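You operate a simulated robot arm through the tools that you are given. There is no shell and no other tool. Be economical: measure what you need, move in short steps, check, and stop when the job is done.

You are at the controls of a simulated robot arm. One attempt, no reset.

TASK
Water the orange pot up to its line and brush the spilt soil off the bench.
Fine: put the can and the red brush back; the other pots stay dry. Set down upright: grey watering can, red brush. What is to be rubbed or washed off counts as gone when no trace of it is left.

The check looks at the end state, three seconds after you hand in, the way a careful person would. Anything else that was tipped, shoved, dropped, spilled or broken makes it a failure.

THE ROBOT
A 6-joint arm with a two-finger parallel gripper, fixed in place. Base frame: the origin is at the foot of the arm, x ahead of it, y to its left, z up; the work surface is at about z = 0.52. Lengths are in m, angles in rad, forces in N, time in s.
With the tool pointing down near the work surface it reaches from about 0.4 to 0.86 m from the base axis. Its first joint turns from -2.007 to 2.007 rad. Payload 4.2 kg.
Tool frame: the origin (TCP) lies between the finger pads and is the grasp point; the fingertips stand 0.023 m ahead of it; z points along the fingers, y is the line along which they close. The gripper opens to 0.094 m. The fingers are 0.038 m wide and 0.01 m thick; the gripper's body (0.054 by 0.096 m) begins 0.039 m behind the TCP.
Orientation is told as [roll, pitch, yaw] about the base's x, y, z axes, in that order, counted from this pose: with the fingers straight down and closing along the base's y, the tool's x points along the base's -x, its y along +y and its z along -z.

THE INTERFACE
- The arm moves only by the tool drive_tool. Its argument "series" is a list of rows, each a list of 7 numbers: the shift along the tool's x, y, z in units of 50 mm (1.0 is 50 mm), then the turn, a rotation vector about the tool's x, y, z in units of 5 degrees (1.0 is 5 degrees), then the gripper command, from -1 (shut) to 1 (fully open), values between in proportion. In form: [[dx, dy, dz, rx, ry, rz, grip], ...]. A call has 1 to 20 rows; each row shifts and turns the commanded pose from where the row before left it, along the tool's axes as they then stand. A call with a number of a shift or a turn outside -1 to 1 is refused whole. A row lasts 0.2 s, in which the tool goes at most 0.05 m and 0.15 rad; a call with a longer step from one row to the next is refused whole, and so is a gripper value outside its range. A pose out of reach is approached as far as the arm can. The call stops where the force on the tool passes 90 N (or 10 N more than at its start, if that is more) or the arm is blocked; 0.2 s more then pass. Each finger travels about 0.108 m/s and halts on what it meets, pressing with about 30 N; the grip force reading is that of the motor and also rises with nothing between the fingers. The clock runs only during rows and for 0.2 s after the last one: add rows that do not move to give the fingers time. It gives the time, the measured TCP pose, the force on the tool (base axes), the opening and the grip force at its end, in the units of the frame above (readings bear some noise), with the torque about the TCP (base axes, N m) and any sound that the robot's microphone picked up, and new pictures: "pictures" is both (left out), scene, wrist or none.
- Cameras (640 x 400 px; columns grow to the right, rows downward): "scene" is now at [0.2307, 0.1923, 1.1531]; the picture's right is [-0.06, -1.00, 0.00], its down [-0.72, 0.04, -0.70] and it looks along [0.70, -0.04, -0.72] (base axes); focal length 273 px, centre (320, 200). "wrist" rides on the gripper at [0.086, 0.016, -0.075] in the tool frame; the picture's right is [-0.18, 0.98, 0.00], its down [-0.58, -0.11, -0.81] and it looks along [-0.79, -0.15, 0.59] (tool axes); focal length 243 px, centre (320, 200). There is no depth. A picture from a camera that has moved, and an enlarged one, comes with that camera's place and axes in the base frame and with its lens.
- slide_trunk(by): slides the trunk up (or, below 0, down) by that many m; the arm and the scene camera ride with it, the base frame stays. It gives what a move gives, with no picture.
- aim_head(pan, tilt): turns the head with the scene camera to pan (to the left, within 1.396 rad either way) and tilt (down, from -0.506 to 1.204), counted from straight ahead of the robot. It gives what a move gives, and a new picture of the scene camera.
- zoom(camera, box): a new picture of the part [left, top, right, bottom] of that camera's present view, enlarged. It takes no simulated time.
- sign_off(): hands the job in; it is judged then, once.

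Work in short steps. Places have to be worked out from the pictures, the camera data and where the tool is seen: move nearer, look again, correct. Check each grasp and each placing, and mend what went wrong. You have 120 turns and 200 pictures in all, those below and enlarged ones among them. Open the gripper and draw the arm clear of the work before you hand the job in, unless the task says otherwise; then end with one line.

The tools are called after "Emit:" as a command line: name --pt "numbers of a row" for each row, then --argument value for the rest, lists and objects as JSON in quotes. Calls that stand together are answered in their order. drive_tool: Moves the arm, as the interface text tells. Its arguments: {"type":"object","properties":{"series":{"type":"array"},"pictures":{"type":"string","enum":["both","scene","wrist","none"]}},"required":["series"]} The other tools are called the same way: slide_trunk (by) slides the trunk up or down; aim_head (pan, tilt) turns the head that bears the scene camera; zoom (camera, box) takes an enlarged picture of a part of a camera's view; sign_off () hands the job in.

At the start:

```text
clock: 0.0
tcp_pos: [0.4691, 0.0943, 0.9135]
orientation: [0.0, -0.001, 0.0]
wrist_force: [0.4, -0.9, 0.2]
wrist_torque: [-0.02, 0.03, -0.01]
finger_gap: 0.094
finger_force: 0.0
trunk travel left (down, up): [-0.525, 0.465]
head pan, tilt: [-0.056, 0.799]
```

scene: 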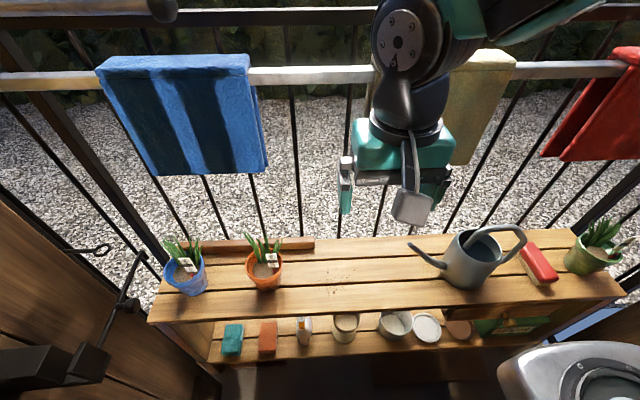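
wrist: 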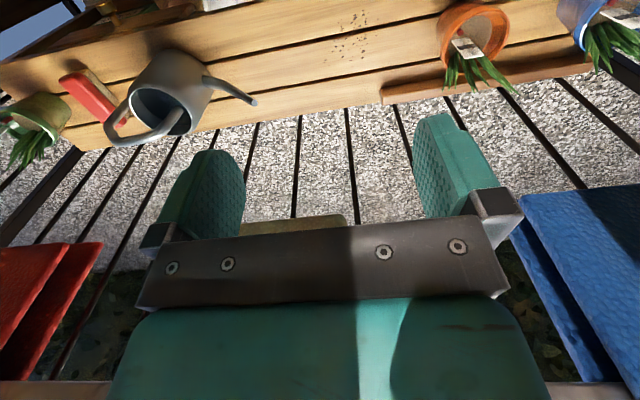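

The bench shows a blue pot, orange pot, spilt soil, can, red brush and green pot. I'll enlarge the parts first.

Emit:
zoom --camera "scene" --box '[140, 220, 340, 345]'

Emit:
zoom --camera "scene" --box '[390, 205, 630, 355]'

```text
3.20 times, centred on (240, 282) of scene
camera zoom: at [0.2307, 0.1923, 1.1531], right [-0.06, -1.0, 0.0], down [-0.72, 0.04, -0.7], along [0.7, -0.04, -0.72], focal length 874 px, centre (576, -64)
```

zoom: 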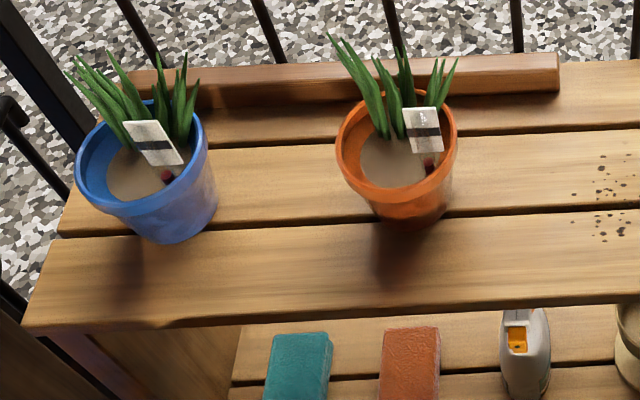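

```text
2.67 times, centred on (510, 280) of scene
camera zoom: at [0.2307, 0.1923, 1.1531], right [-0.06, -1.0, 0.0], down [-0.72, 0.04, -0.7], along [0.7, -0.04, -0.72], focal length 729 px, centre (-187, -13)
```

zoom: 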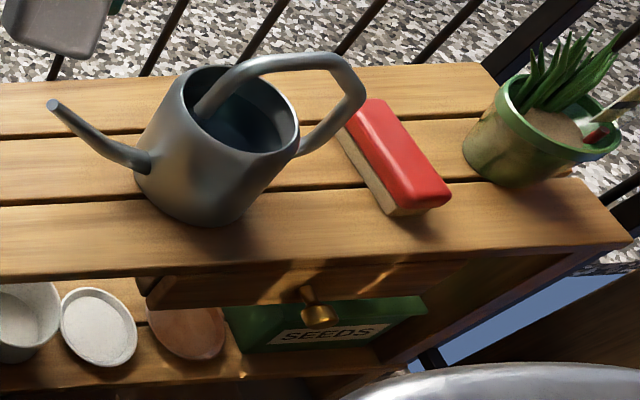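

Emit:
zoom --camera "scene" --box '[232, 225, 296, 295]'

Emit:
zoom --camera "scene" --box '[400, 215, 540, 300]'

Emit:
zoom --camera "scene" --box '[290, 235, 390, 315]'

```text
5.71 times, centred on (264, 260) of scene
camera zoom: at [0.2307, 0.1923, 1.1531], right [-0.06, -1.0, 0.0], down [-0.72, 0.04, -0.7], along [0.7, -0.04, -0.72], focal length 1562 px, centre (640, -143)
```

zoom: 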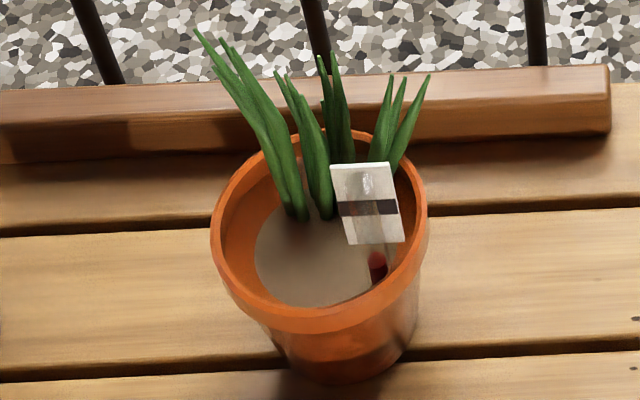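

```text
4.57 times, centred on (470, 258) of scene
camera zoom: at [0.2307, 0.1923, 1.1531], right [-0.06, -1.0, 0.0], down [-0.72, 0.04, -0.7], along [0.7, -0.04, -0.72], focal length 1249 px, centre (-366, -63)
```

zoom: 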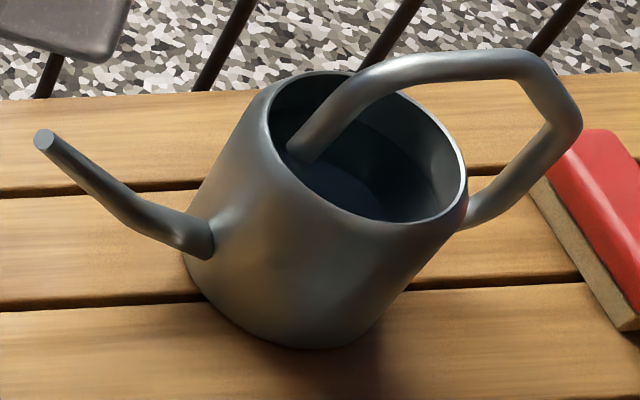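

```text
5.00 times, centred on (340, 275) of scene
camera zoom: at [0.2307, 0.1923, 1.1531], right [-0.06, -1.0, 0.0], down [-0.72, 0.04, -0.7], along [0.7, -0.04, -0.72], focal length 1366 px, centre (220, -175)
```

zoom: 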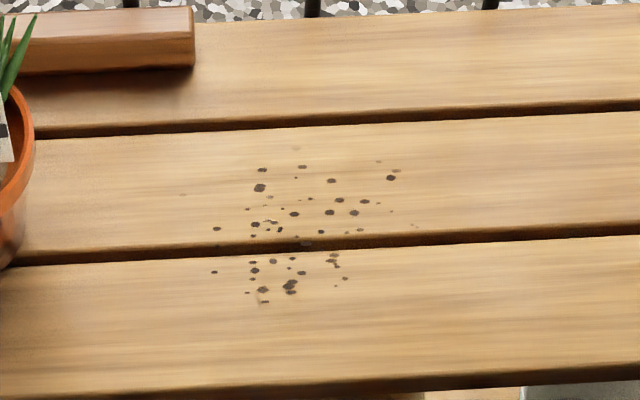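

The pot carries a gauge (red float, black line). The can's top bar runs along y near (0.565, -0.20, 0.70), so I'll go above it and turn the tool 90°.

Emit:
drive_tool --pt "-0.274 -0.851 0 0 0 0 1" --pt "-0.274 -0.851 0 0 0 0 1" --pt "-0.274 -0.851 0 0 0 0 1" --pt "-0.274 -0.851 0 0 0 0 1" --pt "-0.274 -0.851 0 0 0 0 1" --pt "-0.274 -0.851 0 0 0 0 1" --pt "-0.274 -0.851 0 0 0 0 1" --pt "0 0 0 0 0 -1 1" --pt "0 0 0 0 0 -1 1" --pt "0 0 0 0 0 -1 1" --pt "0 0 0 0 0 -1 1" --pt "0 0 0 0 0 -1 1" --pt "0 0 0 0 0 -1 1" --pt "0 0 0 0 0 -1 1" --pt "0 0 0 0 0 -1 1" --pt "0 0 0 0 0 -1 1" --pictures "none"

Emit:
drive_tool --pt "0 0 0 0 0 -1 1" --pt "0 0 0 0 0 -1 1" --pt "0 0 0 0 0 -1 1" --pt "0 0 0 0 0 -1 1" --pt "0 0 0 0 0 -1 1" --pt "0 0 0 0 0 -1 1" --pt "0 0 0 0 0 -1 1" --pt "0 0 0 0 0 -1 1" --pt "0 0 0 0 0 -1 1" --pt "0 0 0 0 0 0 1"

```text
clock: 3.4
tcp_pos: [0.5616, -0.2085, 0.9141]
orientation: [0.002, 0.006, 0.771]
wrist_force: [-61.3, -34.8, 0.9]
wrist_torque: [3.03, -5.28, -2.79]
finger_gap: 0.094
finger_force: 0.0
trunk travel left (down, up): [-0.525, 0.465]
head pan, tilt: [-0.056, 0.799]
```

```text
clock: 3.9
tcp_pos: [0.5585, -0.2082, 0.9147]
orientation: [0.004, 0.017, 0.878]
wrist_force: [-49.4, -21.1, 11.0]
wrist_torque: [1.85, -5.21, -1.62]
finger_gap: 0.0939
finger_force: 0.1
trunk travel left (down, up): [-0.525, 0.465]
head pan, tilt: [-0.056, 0.799]
stopped in row 2: the force on the tool passed its limit at 92 N (the readings are from after the stop); the commanded pose is now the measured one
camera scene: at [0.2283, 0.1914, 1.1541], right [-0.05, -1.0, 0.0], down [-0.71, 0.04, -0.7], along [0.7, -0.04, -0.72], focal length 273 px, centre (320, 200)
camera wrist: at [0.4936, -0.2639, 0.9911], right [-0.64, 0.77, 0.0], down [0.47, 0.38, 0.8], along [0.61, 0.51, -0.6], focal length 243 px, centre (320, 200)
```

scene: 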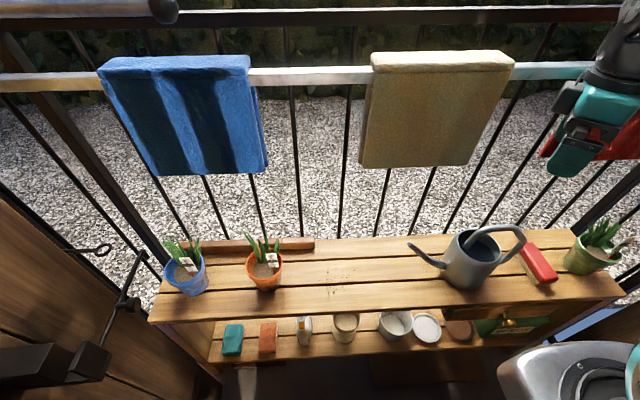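
wrist: 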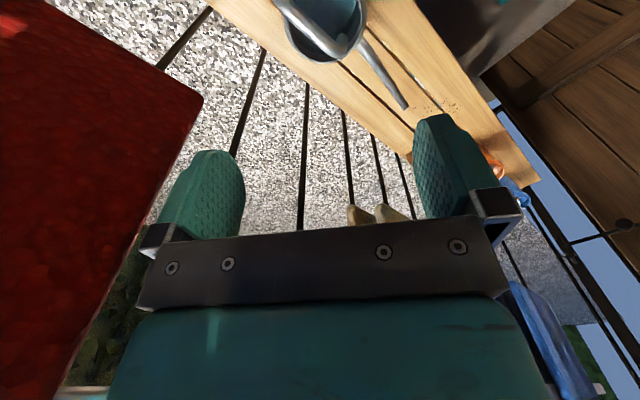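

The tool touched something, likely the red towel or rail beside it. I'll back off toward the robot and look right.

Emit:
drive_tool --pt "0.7 -0.7 0 0 0 0 1" --pt "0.7 -0.7 0 0 0 0 1" --pt "0 0 0 0 0 0 1" --pictures "none"

Emit:
aim_head --pan -0.8 --tilt 0.55

```text
clock: 4.4
tcp_pos: [0.5571, -0.245, 0.9126]
orientation: [0.028, 0.013, 0.898]
wrist_force: [-43.2, 13.1, 13.0]
wrist_torque: [-1.36, -4.62, 0.3]
finger_gap: 0.0937
finger_force: 0.0
trunk travel left (down, up): [-0.525, 0.465]
head pan, tilt: [-0.056, 0.799]
stopped in row 2: the force on the tool passed its limit at 188 N (the readings are from after the stop); the commanded pose is now the measured one
```

```text
clock: 5.5
tcp_pos: [0.5579, -0.2465, 0.9131]
orientation: [0.025, 0.012, 0.897]
wrist_force: [-61.6, 4.0, 10.6]
wrist_torque: [-0.34, -6.05, -0.43]
finger_gap: 0.0934
finger_force: 0.1
trunk travel left (down, up): [-0.525, 0.465]
head pan, tilt: [-0.799, 0.55]
camera scene: at [0.21, 0.1323, 1.175], right [-0.72, -0.7, 0.0], down [-0.36, 0.37, -0.85], along [0.6, -0.61, -0.52], focal length 273 px, centre (320, 200)
```

scene: 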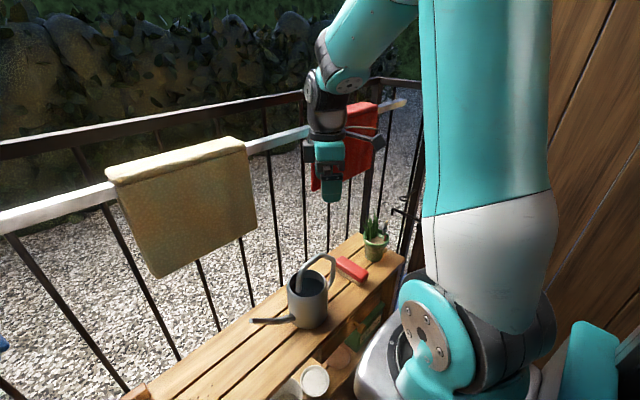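

I backed the wrong way along tool y; the wrist touches the white rail. Pure -x is (0.62, 0.78) in tool axes at this yaw.

Emit:
drive_tool --pt "0.3 0.4 0 0 0 0 1" --pt "0.6 0.75 0 0 0 0 1" --pt "0.6 0.75 0 0 0 0 1" --pt "0 0 0 0 0 0 1" --pictures "scene"

Emit:
zoom --camera "scene" --box '[220, 60, 440, 200]'

```text
clock: 6.5
tcp_pos: [0.4391, -0.2455, 0.9157]
orientation: [0.025, 0.013, 0.901]
wrist_force: [0.4, -0.2, -0.7]
wrist_torque: [0.03, -0.03, -0.01]
finger_gap: 0.0941
finger_force: 0.0
trunk travel left (down, up): [-0.525, 0.465]
head pan, tilt: [-0.799, 0.55]
camera scene: at [0.2128, 0.1321, 1.1745], right [-0.72, -0.7, 0.0], down [-0.36, 0.37, -0.85], along [0.59, -0.61, -0.52], focal length 273 px, centre (320, 200)
```

scene: 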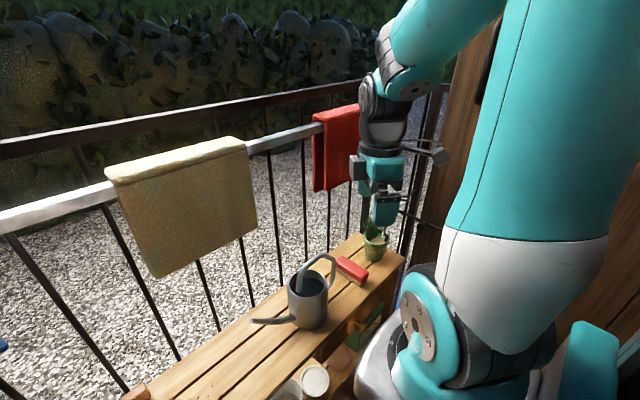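

```text
2.86 times, centred on (330, 130) of scene
camera zoom: at [0.2128, 0.1321, 1.1745], right [-0.72, -0.7, 0.0], down [-0.36, 0.37, -0.85], along [0.59, -0.61, -0.52], focal length 781 px, centre (291, 400)
```

zoom: 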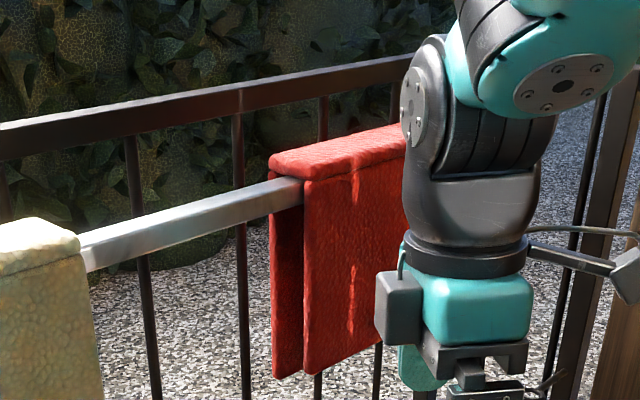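

Emit:
zoom --camera "wrist" --box '[0, 0, 640, 400]'

```text
1.00 times, centred on (320, 200) of wrist (not enlarged: the box is as wide or as high as the picture)
camera zoom: at [0.3769, -0.3045, 0.9918], right [-0.66, 0.75, 0.02], down [0.47, 0.38, 0.8], along [0.59, 0.53, -0.6], focal length 243 px, centre (320, 200)
```

zoom: 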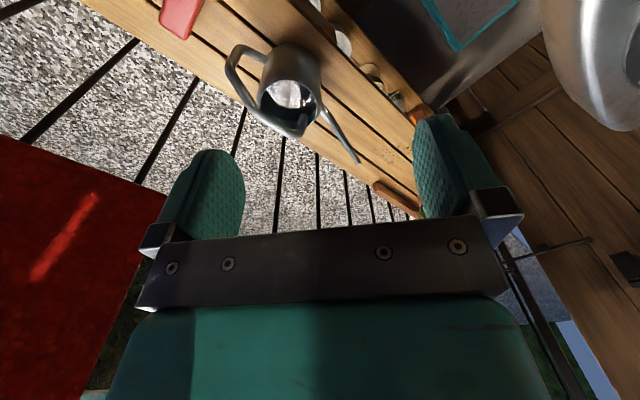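

Triangulating, the towels' fronts are at x≈0.60, z≥0.83, so I'll lean the tool 35° back toward the robot: finish the yaw to 90°, then lean.

Emit:
drive_tool --pt "0 0 0 0 0 -0.96 1" --pt "0 0 0 0 0 -0.96 1" --pt "0 0 0 0 0 -0.96 1" --pt "0 0 0 0 0 -0.96 1" --pt "0 0 0 0 0 -0.96 1" --pt "0 0 0 0 0 -0.96 1" --pt "0 0 0 0 0 -0.96 1" --pt "0 0 0 0 0 -0.96 1" --pt "0 0 0 1 0 0 1" --pt "0 0 0 1 0 0 1" --pt "0 0 0 1 0 0 1" --pt "0 0 0 1 0 0 1" --pt "0 0 0 1 0 0 1" --pt "0 0 0 1 0 0 1" --pt "0 0 0 1 0 0 1" --pt "0 0 0 0 0 0 1"

```text
clock: 9.9
tcp_pos: [0.4603, -0.269, 0.9353]
orientation: [-0.584, -0.007, 1.57]
wrist_force: [-0.3, 0.0, -0.1]
wrist_torque: [-0.01, 0.01, 0.02]
finger_gap: 0.0939
finger_force: 0.0
out of reach, approached as far as the arm can: row 13, 14, 15
trunk travel left (down, up): [-0.525, 0.465]
head pan, tilt: [-0.799, 0.55]
camera scene: at [0.2128, 0.1321, 1.1745], right [-0.72, -0.7, 0.0], down [-0.36, 0.37, -0.85], along [0.59, -0.61, -0.52], focal length 273 px, centre (320, 200)
camera wrist: at [0.4064, -0.3554, 0.9892], right [-0.82, 0.19, -0.54], down [-0.35, 0.58, 0.74], along [0.45, 0.8, -0.41], focal length 243 px, centre (320, 200)
```

scene: 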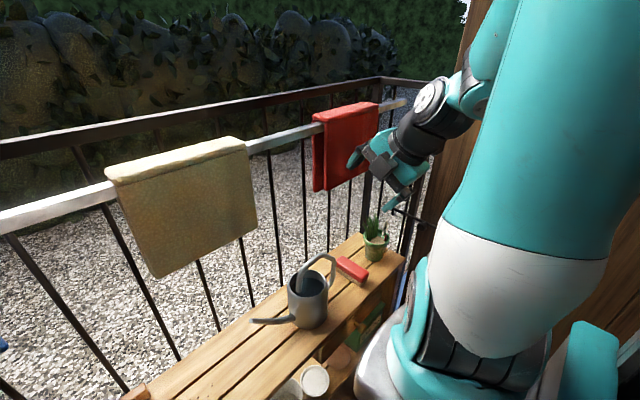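
wrist: 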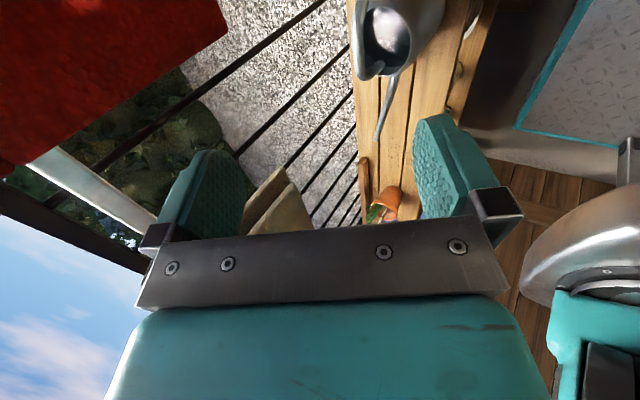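

Roll -0.58, yaw 1.57 reached. Descending toward the can along the approach in steps.

Emit:
drive_tool --pt "-0.32 0.22 0.6 0 0 0 1" --pt "-0.32 0.22 0.6 0 0 0 1" --pt "-0.32 0.22 0.6 0 0 0 1" --pt "0 0 0 0 0 0 1" --pictures "none"

```text
clock: 10.9
tcp_pos: [0.5206, -0.2555, 0.8685]
orientation: [-0.582, -0.007, 1.572]
wrist_force: [-0.3, 0.0, 0.1]
wrist_torque: [-0.01, 0.0, -0.01]
finger_gap: 0.0939
finger_force: 0.0
out of reach, approached as far as the arm can: row 1, 2, 3
trunk travel left (down, up): [-0.525, 0.465]
head pan, tilt: [-0.799, 0.55]
```

The lean is near the arm's inner limit. I'll raise the tool and move outward, then lower the trunk so the arm works in a better range.

Emit:
drive_tool --pt "0 -0.77 -0.45 0 0 0 1" --pt "0 -0.77 -0.45 0 0 0 1" --pt "0 -0.77 -0.45 0 0 0 1" --pt "0 0 0 0 0 0 1" --pt "0 0 0 0 0 0 1" --pictures "none"

```text
clock: 12.1
tcp_pos: [0.5745, -0.2545, 0.977]
orientation: [-0.549, -0.021, 1.564]
wrist_force: [-22.7, -11.4, -79.5]
wrist_torque: [-1.19, 2.86, -0.08]
finger_gap: 0.0615
finger_force: 0.0
trunk travel left (down, up): [-0.525, 0.465]
head pan, tilt: [-0.799, 0.55]
```

The fingers hit the rail; backing away toward the robot.

Emit:
drive_tool --pt "0 0.7 -0.1 0 0 0 1" --pt "0 0.7 -0.1 0 0 0 1" --pt "0 0 0 0 0 0 1"

```text
clock: 12.9
tcp_pos: [0.5167, -0.2557, 0.9587]
orientation: [-0.587, -0.005, 1.572]
wrist_force: [-0.1, -0.2, -0.7]
wrist_torque: [-0.03, -0.03, -0.04]
finger_gap: 0.0941
finger_force: 0.1
trunk travel left (down, up): [-0.525, 0.465]
head pan, tilt: [-0.799, 0.55]
camera scene: at [0.2128, 0.1321, 1.1748], right [-0.72, -0.7, 0.0], down [-0.36, 0.37, -0.85], along [0.59, -0.61, -0.52], focal length 273 px, centre (320, 200)
camera wrist: at [0.4636, -0.3429, 1.012], right [-0.82, 0.19, -0.54], down [-0.36, 0.58, 0.73], along [0.45, 0.79, -0.41], focal length 243 px, centre (320, 200)
```

scene: 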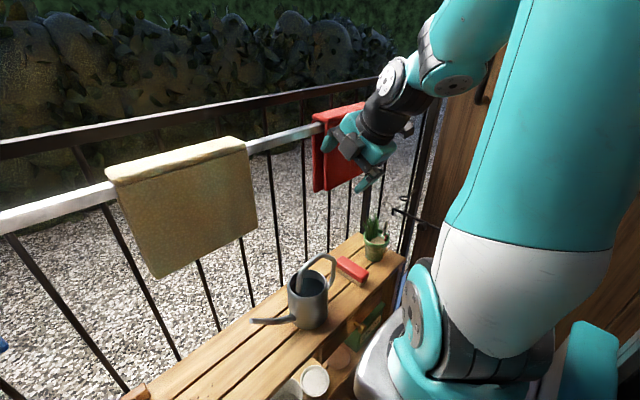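
wrist: 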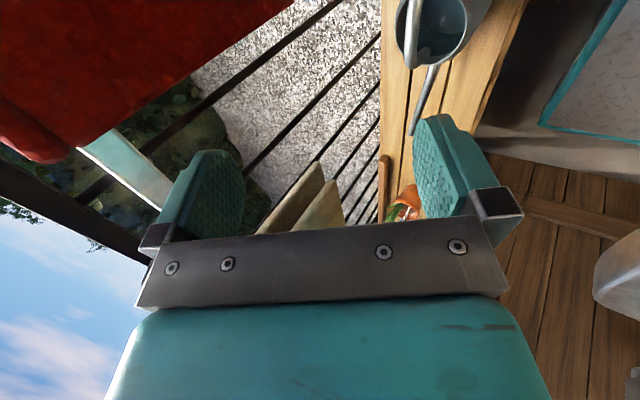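

Clear again at (0.517, -0.256, 0.959). Now lowering the trunk.

Emit:
slide_trunk --by -0.17

Emit:
aim_head --pan -0.6 --tilt 0.7

Emit:
zoom --camera "wrist" --box '[0, 0, 640, 400]'

```text
clock: 14.8
tcp_pos: [0.5168, -0.2556, 0.7881]
orientation: [-0.585, -0.007, 1.571]
wrist_force: [0.0, -1.0, 0.2]
wrist_torque: [-0.04, -0.03, -0.04]
finger_gap: 0.0939
finger_force: 0.0
trunk travel left (down, up): [-0.355, 0.635]
head pan, tilt: [-0.799, 0.55]
```

```text
clock: 15.5
tcp_pos: [0.5166, -0.256, 0.7877]
orientation: [-0.584, -0.007, 1.57]
wrist_force: [0.4, -0.5, -0.2]
wrist_torque: [0.0, -0.01, 0.01]
finger_gap: 0.0938
finger_force: 0.2
trunk travel left (down, up): [-0.355, 0.635]
head pan, tilt: [-0.6, 0.7]
camera scene: at [0.2202, 0.1484, 0.9914], right [-0.57, -0.82, 0.0], down [-0.53, 0.36, -0.77], along [0.63, -0.43, -0.64], focal length 273 px, centre (320, 200)
```

scene: 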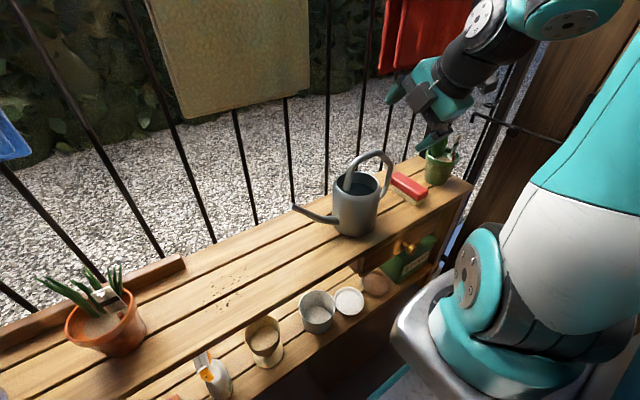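

```text
1.00 times, centred on (320, 200) of wrist (not enlarged: the box is as wide or as high as the picture)
camera zoom: at [0.4632, -0.3429, 0.8411], right [-0.82, 0.19, -0.54], down [-0.35, 0.58, 0.74], along [0.45, 0.8, -0.41], focal length 243 px, centre (320, 200)
```

zoom: 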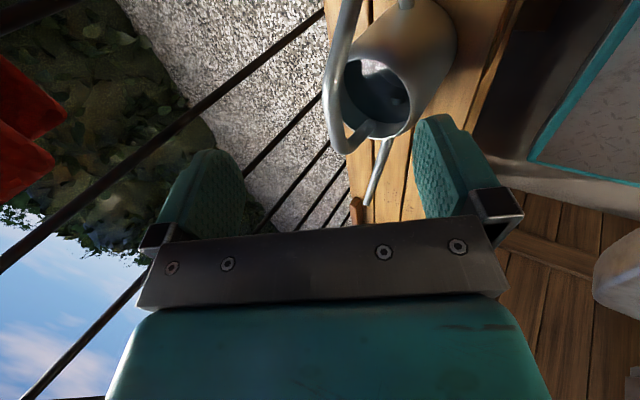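

Emit:
zoom --camera "scene" --box '[280, 135, 440, 240]'

```text
3.81 times, centred on (360, 188) of scene
camera zoom: at [0.2202, 0.1484, 0.9914], right [-0.57, -0.82, 0.0], down [-0.53, 0.36, -0.77], along [0.63, -0.43, -0.64], focal length 1041 px, centre (168, 248)
```

zoom: 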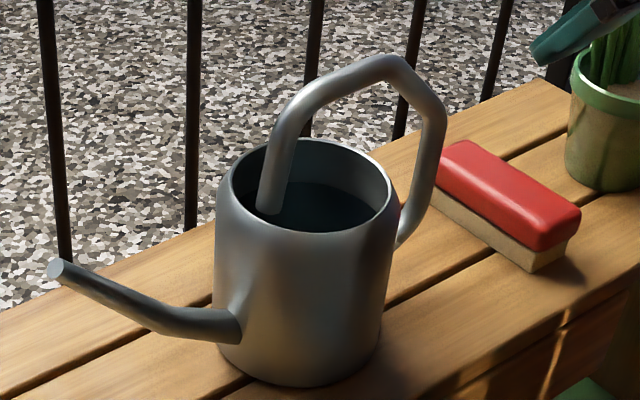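

Handle's top bar triangulates to x≈0.568, y −0.175…−0.243, z≈0.695. Going to a pre-grasp 8 cm back, with the gripper at 6 cm.

Emit:
drive_tool --pt "-0.51 0.085 0.255 0 0 0 0.28" --pt "-0.51 0.085 0.255 0 0 0 0.28" --pt "0 0 0 0 0 0 0.28"

Emit:
zoom --camera "scene" --box '[280, 85, 500, 240]'

```text
clock: 16.3
tcp_pos: [0.5228, -0.2033, 0.7608]
orientation: [-0.584, -0.006, 1.571]
wrist_force: [0.0, -0.8, 1.7]
wrist_torque: [-0.01, -0.01, -0.02]
finger_gap: 0.0601
finger_force: 0.0
trunk travel left (down, up): [-0.355, 0.635]
head pan, tilt: [-0.6, 0.7]
camera scene: at [0.2203, 0.1485, 0.9914], right [-0.57, -0.82, 0.0], down [-0.53, 0.36, -0.76], along [0.63, -0.43, -0.64], focal length 273 px, centre (320, 200)
camera wrist: at [0.4685, -0.2913, 0.8145], right [-0.82, 0.19, -0.54], down [-0.35, 0.58, 0.74], along [0.45, 0.79, -0.41], focal length 243 px, centre (320, 200)
```

scene: 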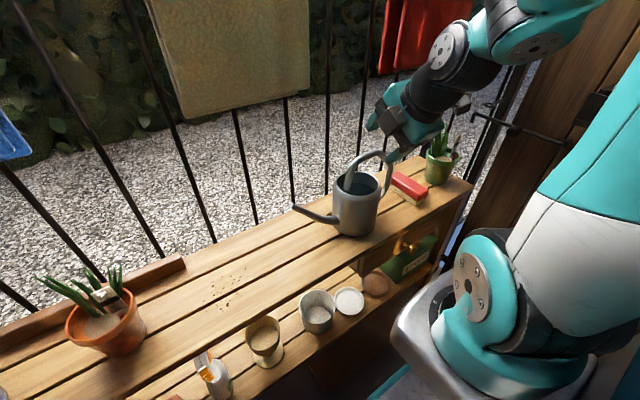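
wrist: 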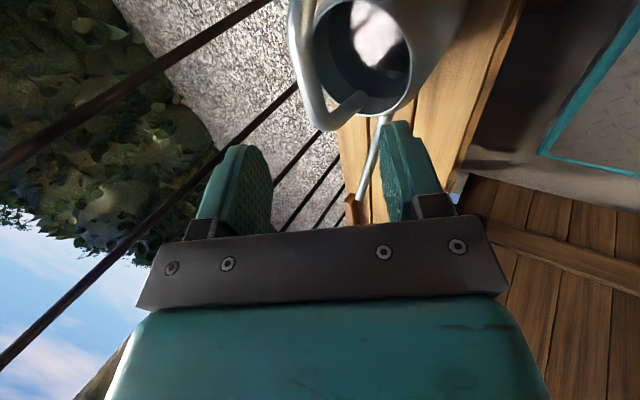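

```text
2.58 times, centred on (390, 162) of scene
camera zoom: at [0.2203, 0.1485, 0.9914], right [-0.57, -0.82, 0.0], down [-0.53, 0.36, -0.76], along [0.63, -0.43, -0.64], focal length 705 px, centre (139, 297)
```

zoom: 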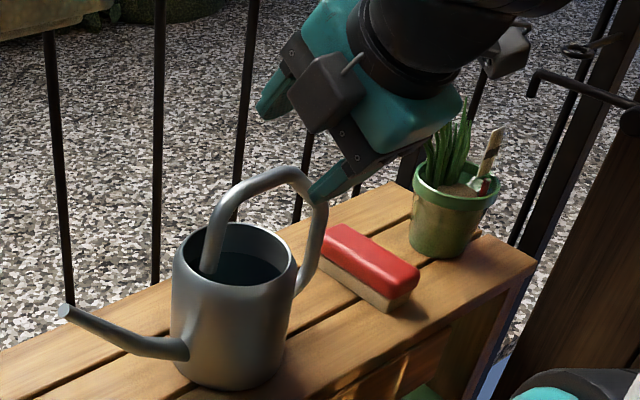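

Bar lines up between the fingers. Advancing 8 cm along the tool axis.

Emit:
drive_tool --pt "0 0 0.55 0 0 0 0.28" --pt "0 0 0.55 0 0 0 0.28" --pt "0 0 0.45 0 0 0 0.28" --pt "0 0 0 0 0 0 0.28"

Emit:
zoom --camera "scene" --box '[280, 85, 500, 240]'

```text
clock: 17.3
tcp_pos: [0.5663, -0.2042, 0.6972]
orientation: [-0.585, -0.005, 1.57]
wrist_force: [-1.2, 1.2, 0.5]
wrist_torque: [-0.01, -0.03, 0.04]
finger_gap: 0.0601
finger_force: 0.0
trunk travel left (down, up): [-0.355, 0.635]
head pan, tilt: [-0.6, 0.7]
camera scene: at [0.2202, 0.1485, 0.9914], right [-0.57, -0.82, 0.0], down [-0.53, 0.36, -0.76], along [0.63, -0.43, -0.64], focal length 273 px, centre (320, 200)
camera wrist: at [0.513, -0.2916, 0.7497], right [-0.82, 0.19, -0.54], down [-0.35, 0.58, 0.74], along [0.45, 0.79, -0.41], focal length 243 px, centre (320, 200)
```

scene: 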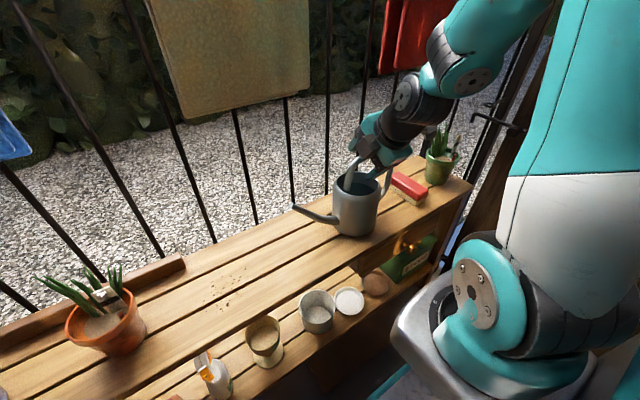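
wrist: 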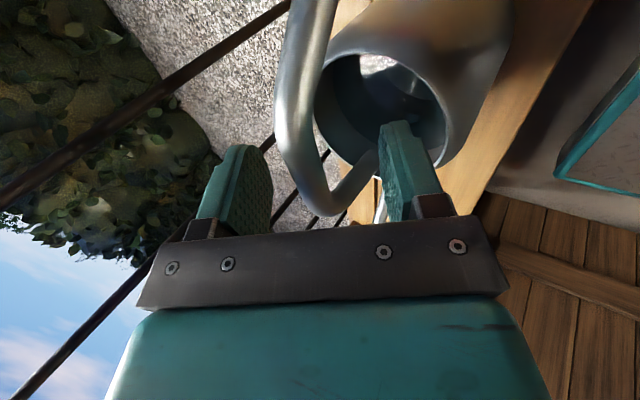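

```text
2.58 times, centred on (390, 162) of scene
camera zoom: at [0.2202, 0.1485, 0.9914], right [-0.57, -0.82, 0.0], down [-0.53, 0.36, -0.76], along [0.63, -0.43, -0.64], focal length 705 px, centre (139, 297)
```

zoom: 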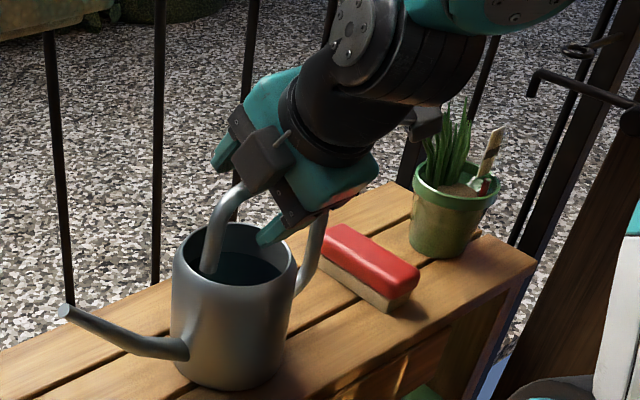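

Bar is between the pads, slightly toward tool −y. Nudging 4 mm and closing.

Emit:
drive_tool --pt "0 -0.08 0 0 0 0 0.28" --pt "0 0 0 0 0 0 -1" --pt "0 0 0 0 0 0 -1" --pt "0 0 0 0 0 0 -1" --pt "0 0 0 0 0 0 -1" --pictures "wrist"

```text
clock: 18.5
tcp_pos: [0.5692, -0.2046, 0.6998]
orientation: [-0.584, -0.007, 1.571]
wrist_force: [-1.2, -0.8, 1.1]
wrist_torque: [-0.23, 0.05, -0.02]
finger_gap: 0.0153
finger_force: 29.9
trunk travel left (down, up): [-0.355, 0.635]
head pan, tilt: [-0.6, 0.7]
camera wrist: at [0.5163, -0.2918, 0.7525], right [-0.82, 0.19, -0.54], down [-0.35, 0.58, 0.74], along [0.45, 0.8, -0.41], focal length 243 px, centre (320, 200)
```

wrist: 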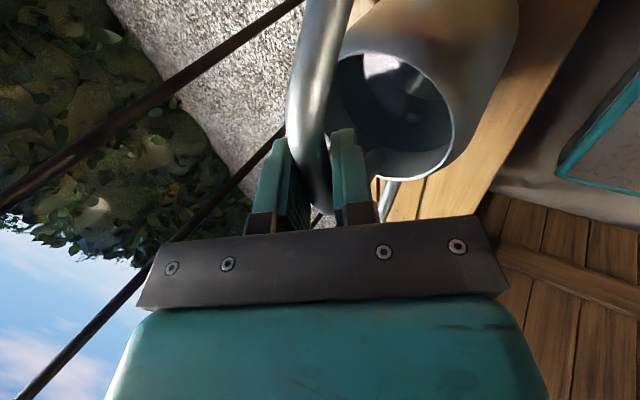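

Gripped at 15 mm. Lifting straight up a few cm and reading weight.

Emit:
drive_tool --pt "0 -0.22 -0.333 0 0 0 -1" --pt "0 -0.22 -0.333 0 0 0 -1" --pt "0 -0.11 -0.167 0 0 0 -1" --pt "0 0 0 0 0 0 -1" --pt "0 0 0 0 0 0 -1"

Emit:
zoom --camera "scene" --box '[280, 85, 500, 240]'

```text
clock: 19.7
tcp_pos: [0.57, -0.2056, 0.7504]
orientation: [-0.583, -0.008, 1.571]
wrist_force: [-0.4, 0.6, 0.7]
wrist_torque: [0.01, 0.01, 0.04]
finger_gap: 0.0
finger_force: 30.4
trunk travel left (down, up): [-0.355, 0.635]
head pan, tilt: [-0.6, 0.7]
camera scene: at [0.2203, 0.1485, 0.9914], right [-0.57, -0.82, 0.0], down [-0.53, 0.36, -0.76], along [0.63, -0.43, -0.64], focal length 273 px, centre (320, 200)
camera wrist: at [0.516, -0.2919, 0.8034], right [-0.82, 0.19, -0.54], down [-0.35, 0.58, 0.74], along [0.45, 0.8, -0.41], focal length 243 px, centre (320, 200)
```

scene: 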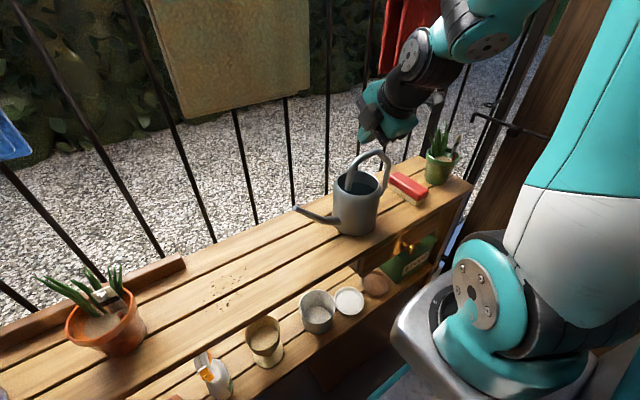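
wrist: 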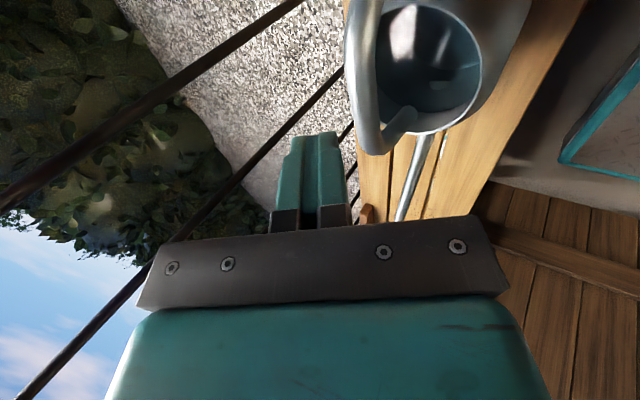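

```text
2.58 times, centred on (390, 162) of scene
camera zoom: at [0.2203, 0.1485, 0.9914], right [-0.57, -0.82, 0.0], down [-0.53, 0.36, -0.76], along [0.63, -0.43, -0.64], focal length 705 px, centre (139, 297)
```

zoom: 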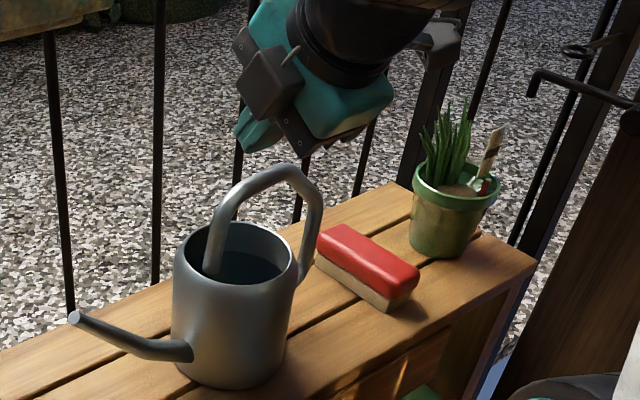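

The bar slipped out during the lift (can stayed standing). A stronger lean lets the lower finger carry the weight; I'll test whether 53° is reachable here.

Emit:
drive_tool --pt "0 0 0 1 0 0 -1" --pt "0 0 0 1 0 0 -1" --pt "0 0 0 1 0 0 -1" --pt "0 0 0 1 0 0 -1" --pt "0 0 0 0 0 0 -1" --pictures "none"

```text
clock: 20.9
tcp_pos: [0.5856, -0.2138, 0.7581]
orientation: [-0.934, -0.007, 1.57]
wrist_force: [-0.6, 0.4, 0.8]
wrist_torque: [0.01, 0.01, 0.03]
finger_gap: 0.0
finger_force: 30.1
out of reach, approached as far as the arm can: row 3, 4
trunk travel left (down, up): [-0.355, 0.635]
head pan, tilt: [-0.6, 0.7]
```

53° is just out of reach by 1.6 cm; lowering the trunk further should free it. Raise 8 cm, then trunk down 8 cm, twice.

Emit:
drive_tool --pt "0 -0.645 -0.475 0 0 0 -1" --pt "0 -0.645 -0.475 0 0 0 -1" --pt "0 0 0 0 0 0 -1" --pictures "none"

Emit:
slide_trunk --by -0.08

Emit:
drive_tool --pt "0 -0.645 -0.475 0 0 0 -1" --pt "0 -0.645 -0.475 0 0 0 -1" --pt "0 0 0 0 0 0 -1" --pictures "scene"

```text
clock: 21.7
tcp_pos: [0.5865, -0.2127, 0.8394]
orientation: [-0.932, -0.007, 1.572]
wrist_force: [0.8, 0.7, -0.1]
wrist_torque: [0.0, 0.0, -0.02]
finger_gap: 0.0
finger_force: 30.3
trunk travel left (down, up): [-0.355, 0.635]
head pan, tilt: [-0.6, 0.7]
```

```text
clock: 22.9
tcp_pos: [0.5865, -0.213, 0.7594]
orientation: [-0.935, -0.007, 1.569]
wrist_force: [-0.8, -0.3, -0.3]
wrist_torque: [-0.02, 0.04, 0.0]
finger_gap: 0.0
finger_force: 30.4
trunk travel left (down, up): [-0.275, 0.715]
head pan, tilt: [-0.6, 0.7]
```

```text
clock: 23.7
tcp_pos: [0.5843, -0.2157, 0.8362]
orientation: [-0.931, -0.008, 1.571]
wrist_force: [0.5, -0.2, -0.7]
wrist_torque: [0.0, 0.01, -0.02]
finger_gap: 0.0
finger_force: 29.6
trunk travel left (down, up): [-0.275, 0.715]
head pan, tilt: [-0.6, 0.7]
camera scene: at [0.2203, 0.1485, 0.9114], right [-0.57, -0.82, 0.0], down [-0.53, 0.36, -0.76], along [0.63, -0.43, -0.64], focal length 273 px, centre (320, 200)
```

scene: 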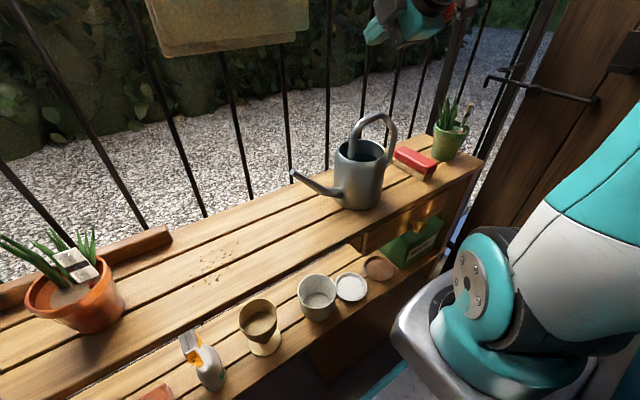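

Emit:
drive_tool --pt "0 0.595 -0.804 0 0 0 -1" --pt "0 0 0 0 0 0 -1" --pictures "none"

```text
clock: 24.3
tcp_pos: [0.5453, -0.2253, 0.8325]
orientation: [-0.934, -0.006, 1.574]
wrist_force: [0.0, -0.8, 0.1]
wrist_torque: [0.03, 0.03, 0.0]
finger_gap: 0.0001
finger_force: 30.3
out of reach, approached as far as the arm can: row 1
trunk travel left (down, up): [-0.275, 0.715]
head pan, tilt: [-0.6, 0.7]
```

Emit:
slide_trunk --by -0.07

Emit:
drive_tool --pt "0 0.595 -0.804 0 0 0 -1" --pt "-0.2 0.595 -0.804 0 0 0 0.28" --pt "0 0 0 0 0 0 0.28" --pictures "none"

```text
clock: 25.4
tcp_pos: [0.5462, -0.2274, 0.7628]
orientation: [-0.932, -0.009, 1.571]
wrist_force: [0.7, 0.0, -0.6]
wrist_torque: [-0.02, -0.02, 0.0]
finger_gap: 0.0
finger_force: 29.6
trunk travel left (down, up): [-0.205, 0.785]
head pan, tilt: [-0.6, 0.7]
```

```text
refused: row 2 steps farther than a row can; nothing moved
```

Emit:
drive_tool --pt "-0.22 0.38 -0.51 0 0 0 0" --pt "-0.22 0.45 0.33 0 0 0 0" --pt "0 0 0 0 0 0 0"

Emit:
zoom --camera "scene" --box '[280, 70, 480, 210]'

```text
clock: 26.2
tcp_pos: [0.5296, -0.2259, 0.7265]
orientation: [-0.931, -0.007, 1.574]
wrist_force: [0.0, 0.4, -0.1]
wrist_torque: [0.03, 0.02, 0.01]
finger_gap: 0.0471
finger_force: 0.0
out of reach, approached as far as the arm can: row 1
trunk travel left (down, up): [-0.205, 0.785]
head pan, tilt: [-0.6, 0.7]
camera scene: at [0.2203, 0.1485, 0.8414], right [-0.57, -0.82, 0.0], down [-0.53, 0.36, -0.76], along [0.63, -0.43, -0.64], focal length 273 px, centre (320, 200)
camera wrist: at [0.4615, -0.3131, 0.7581], right [-0.59, 0.19, -0.79], down [-0.58, 0.58, 0.57], along [0.56, 0.79, -0.23], focal length 243 px, centre (320, 200)
```

scene: 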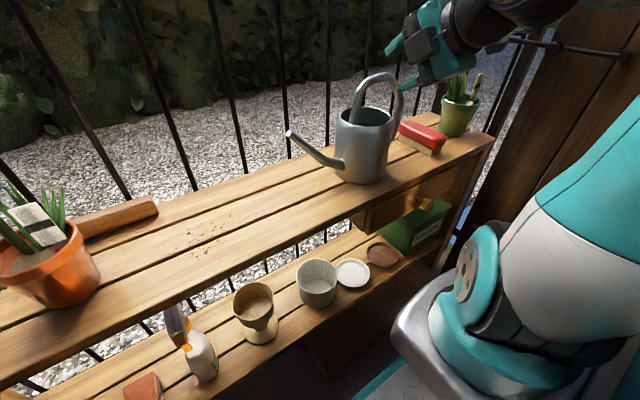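
wrist: 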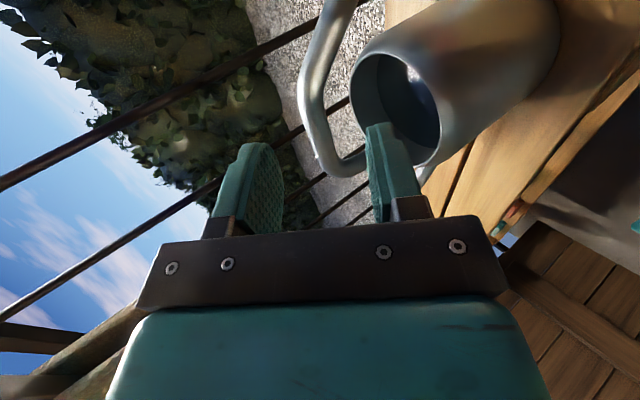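

```text
2.86 times, centred on (380, 140) of scene
camera zoom: at [0.2203, 0.1485, 0.8414], right [-0.57, -0.82, 0.0], down [-0.53, 0.36, -0.76], along [0.63, -0.43, -0.64], focal length 781 px, centre (149, 371)
```

zoom: 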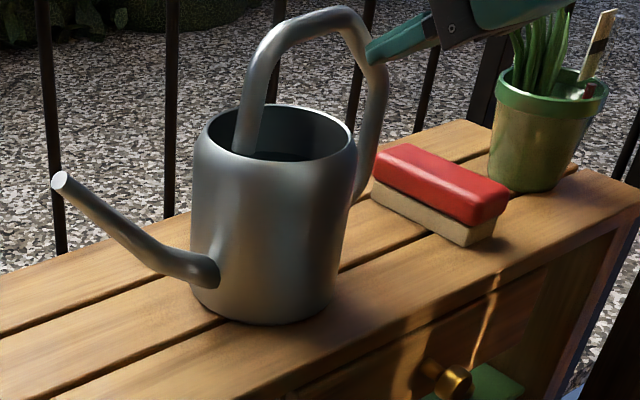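

Nearly aligned; only y is 2 cm off. Shifting y, then I'll advance.

Emit:
drive_tool --pt "-0.42 0.07 0.2 0 0 0 0" --pt "0 0 0 0 0 0 0" --pictures "none"

```text
clock: 26.8
tcp_pos: [0.5397, -0.2076, 0.7156]
orientation: [-0.935, -0.009, 1.574]
wrist_force: [-0.3, -0.8, -0.2]
wrist_torque: [-0.01, -0.01, -0.03]
finger_gap: 0.047
finger_force: 0.1
out of reach, approached as far as the arm can: row 1
trunk travel left (down, up): [-0.205, 0.785]
head pan, tilt: [-0.6, 0.7]
```

Emit:
drive_tool --pt "0 0 0.45 0 0 0 0" --pt "0 0 0.45 0 0 0 0" --pt "0 0 0 0 0 0 0"

Emit:
zoom --camera "scene" --box '[280, 70, 480, 210]'

```text
clock: 27.6
tcp_pos: [0.5759, -0.2084, 0.6886]
orientation: [-0.934, -0.008, 1.57]
wrist_force: [0.0, 0.9, -0.4]
wrist_torque: [0.03, 0.02, -0.03]
finger_gap: 0.0469
finger_force: 0.0
trunk travel left (down, up): [-0.205, 0.785]
head pan, tilt: [-0.6, 0.7]
camera scene: at [0.2202, 0.1485, 0.8414], right [-0.57, -0.82, 0.0], down [-0.53, 0.36, -0.76], along [0.63, -0.43, -0.64], focal length 273 px, centre (320, 200)
camera wrist: at [0.5082, -0.295, 0.7195], right [-0.59, 0.19, -0.79], down [-0.58, 0.58, 0.57], along [0.56, 0.79, -0.23], focal length 243 px, centre (320, 200)
```

scene: 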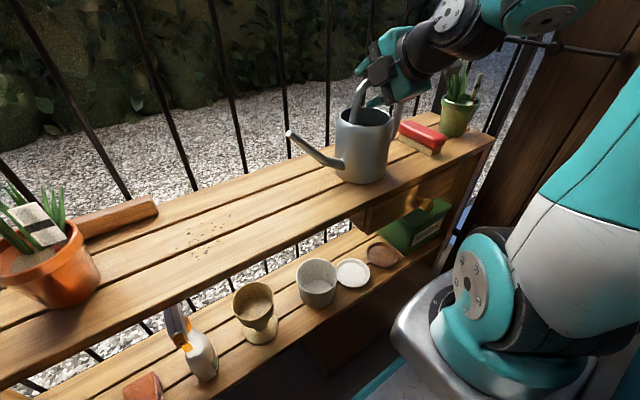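
wrist: 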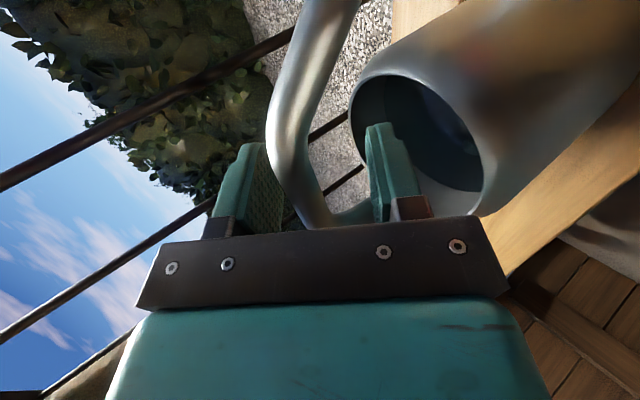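

```text
2.86 times, centred on (380, 140) of scene
camera zoom: at [0.2202, 0.1485, 0.8414], right [-0.57, -0.82, 0.0], down [-0.53, 0.36, -0.76], along [0.63, -0.43, -0.64], focal length 781 px, centre (149, 371)
```

zoom: 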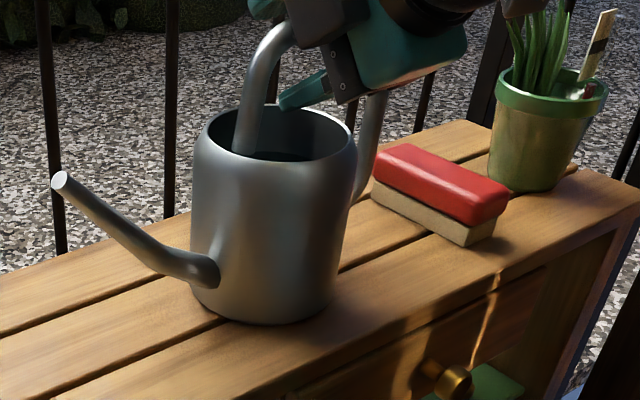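

Bar sits deep between the pads. Closing and lifting slowly with a force check.

Emit:
drive_tool --pt "0 0 0 0 0 0 -0.4" --pt "0 0 0 0 0 0 -1" --pt "0 0 0 0 0 0 -1" --pt "0 0 0 0 0 0 -1" --pictures "none"

Emit:
drive_tool --pt "0 -0.08 -0.06 0 0 0 -1" --pt "0 -0.08 -0.06 0 0 0 -1" --pt "0 0 0 0 0 0 -1" --pt "0 0 0 0 0 0 -1" --pictures "wrist"

```text
clock: 28.6
tcp_pos: [0.5764, -0.2091, 0.6921]
orientation: [-0.942, -0.002, 1.571]
wrist_force: [10.8, -6.1, 35.6]
wrist_torque: [-1.3, 0.23, 0.38]
finger_gap: 0.017
finger_force: 30.0
trunk travel left (down, up): [-0.205, 0.785]
head pan, tilt: [-0.6, 0.7]
```

```text
clock: 29.6
tcp_pos: [0.5757, -0.2086, 0.698]
orientation: [-0.93, -0.008, 1.572]
wrist_force: [-0.2, -0.9, -7.1]
wrist_torque: [-0.21, -0.02, 0.03]
finger_gap: 0.0147
finger_force: 30.0
trunk travel left (down, up): [-0.205, 0.785]
head pan, tilt: [-0.6, 0.7]
camera wrist: at [0.5082, -0.2954, 0.7293], right [-0.59, 0.19, -0.79], down [-0.58, 0.58, 0.57], along [0.56, 0.8, -0.23], focal length 243 px, centre (320, 200)
```

wrist: 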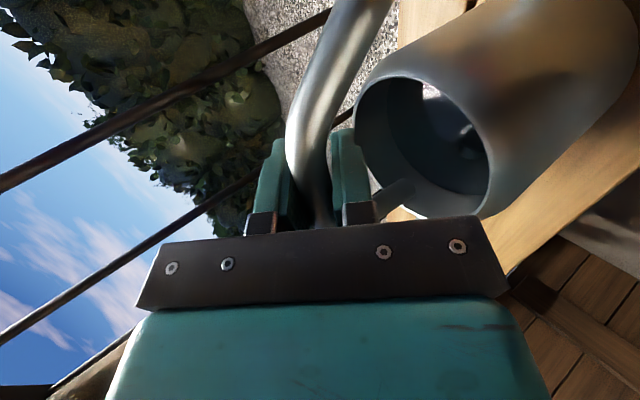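

Force −7 N: the weight is coming on. Raise another 1 cm slowly.

Emit:
drive_tool --pt "0 -0.08 -0.06 0 0 0 -1" --pt "0 -0.08 -0.06 0 0 0 -1" --pt "0 0 0 0 0 0 -1" --pt "0 0 0 0 0 0 -1" --pictures "none"

Emit:
drive_tool --pt "0 -0.1 -0.075 0 0 0 -1" --pt "0 -0.1 -0.075 0 0 0 -1" --pt "0 0 0 0 0 0 -1" --pt "0 0 0 0 0 0 -1" --pictures "both"

```text
clock: 30.6
tcp_pos: [0.5752, -0.2083, 0.7099]
orientation: [-0.93, -0.006, 1.57]
wrist_force: [0.2, -1.2, -8.0]
wrist_torque: [-0.19, -0.03, 0.01]
finger_gap: 0.0151
finger_force: 29.3
trunk travel left (down, up): [-0.205, 0.785]
head pan, tilt: [-0.6, 0.7]
```

```text
clock: 31.6
tcp_pos: [0.5757, -0.2067, 0.7222]
orientation: [-0.932, -0.007, 1.572]
wrist_force: [0.2, 0.3, -6.5]
wrist_torque: [-0.19, -0.02, -0.04]
finger_gap: 0.0148
finger_force: 29.7
trunk travel left (down, up): [-0.205, 0.785]
head pan, tilt: [-0.6, 0.7]
camera scene: at [0.2204, 0.1484, 0.8413], right [-0.57, -0.82, 0.0], down [-0.53, 0.36, -0.76], along [0.63, -0.43, -0.64], focal length 273 px, centre (320, 200)
camera wrist: at [0.508, -0.2949, 0.7532], right [-0.59, 0.19, -0.79], down [-0.58, 0.58, 0.57], along [0.56, 0.79, -0.23], focal length 243 px, centre (320, 200)
```

scene: 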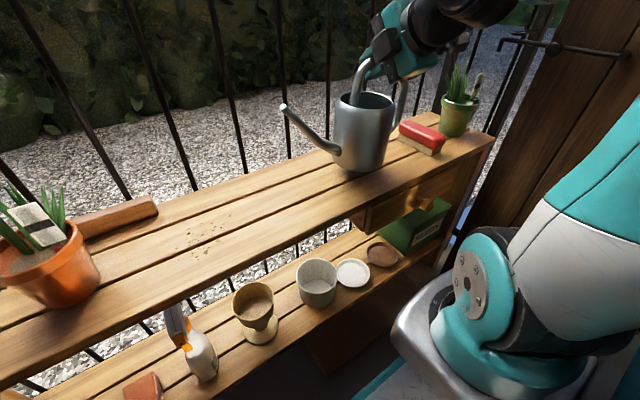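
wrist: 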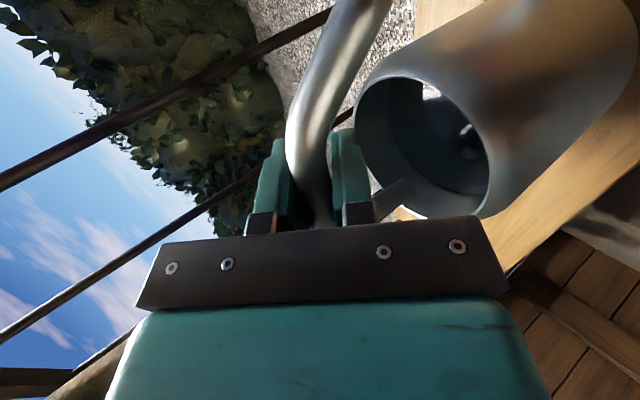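

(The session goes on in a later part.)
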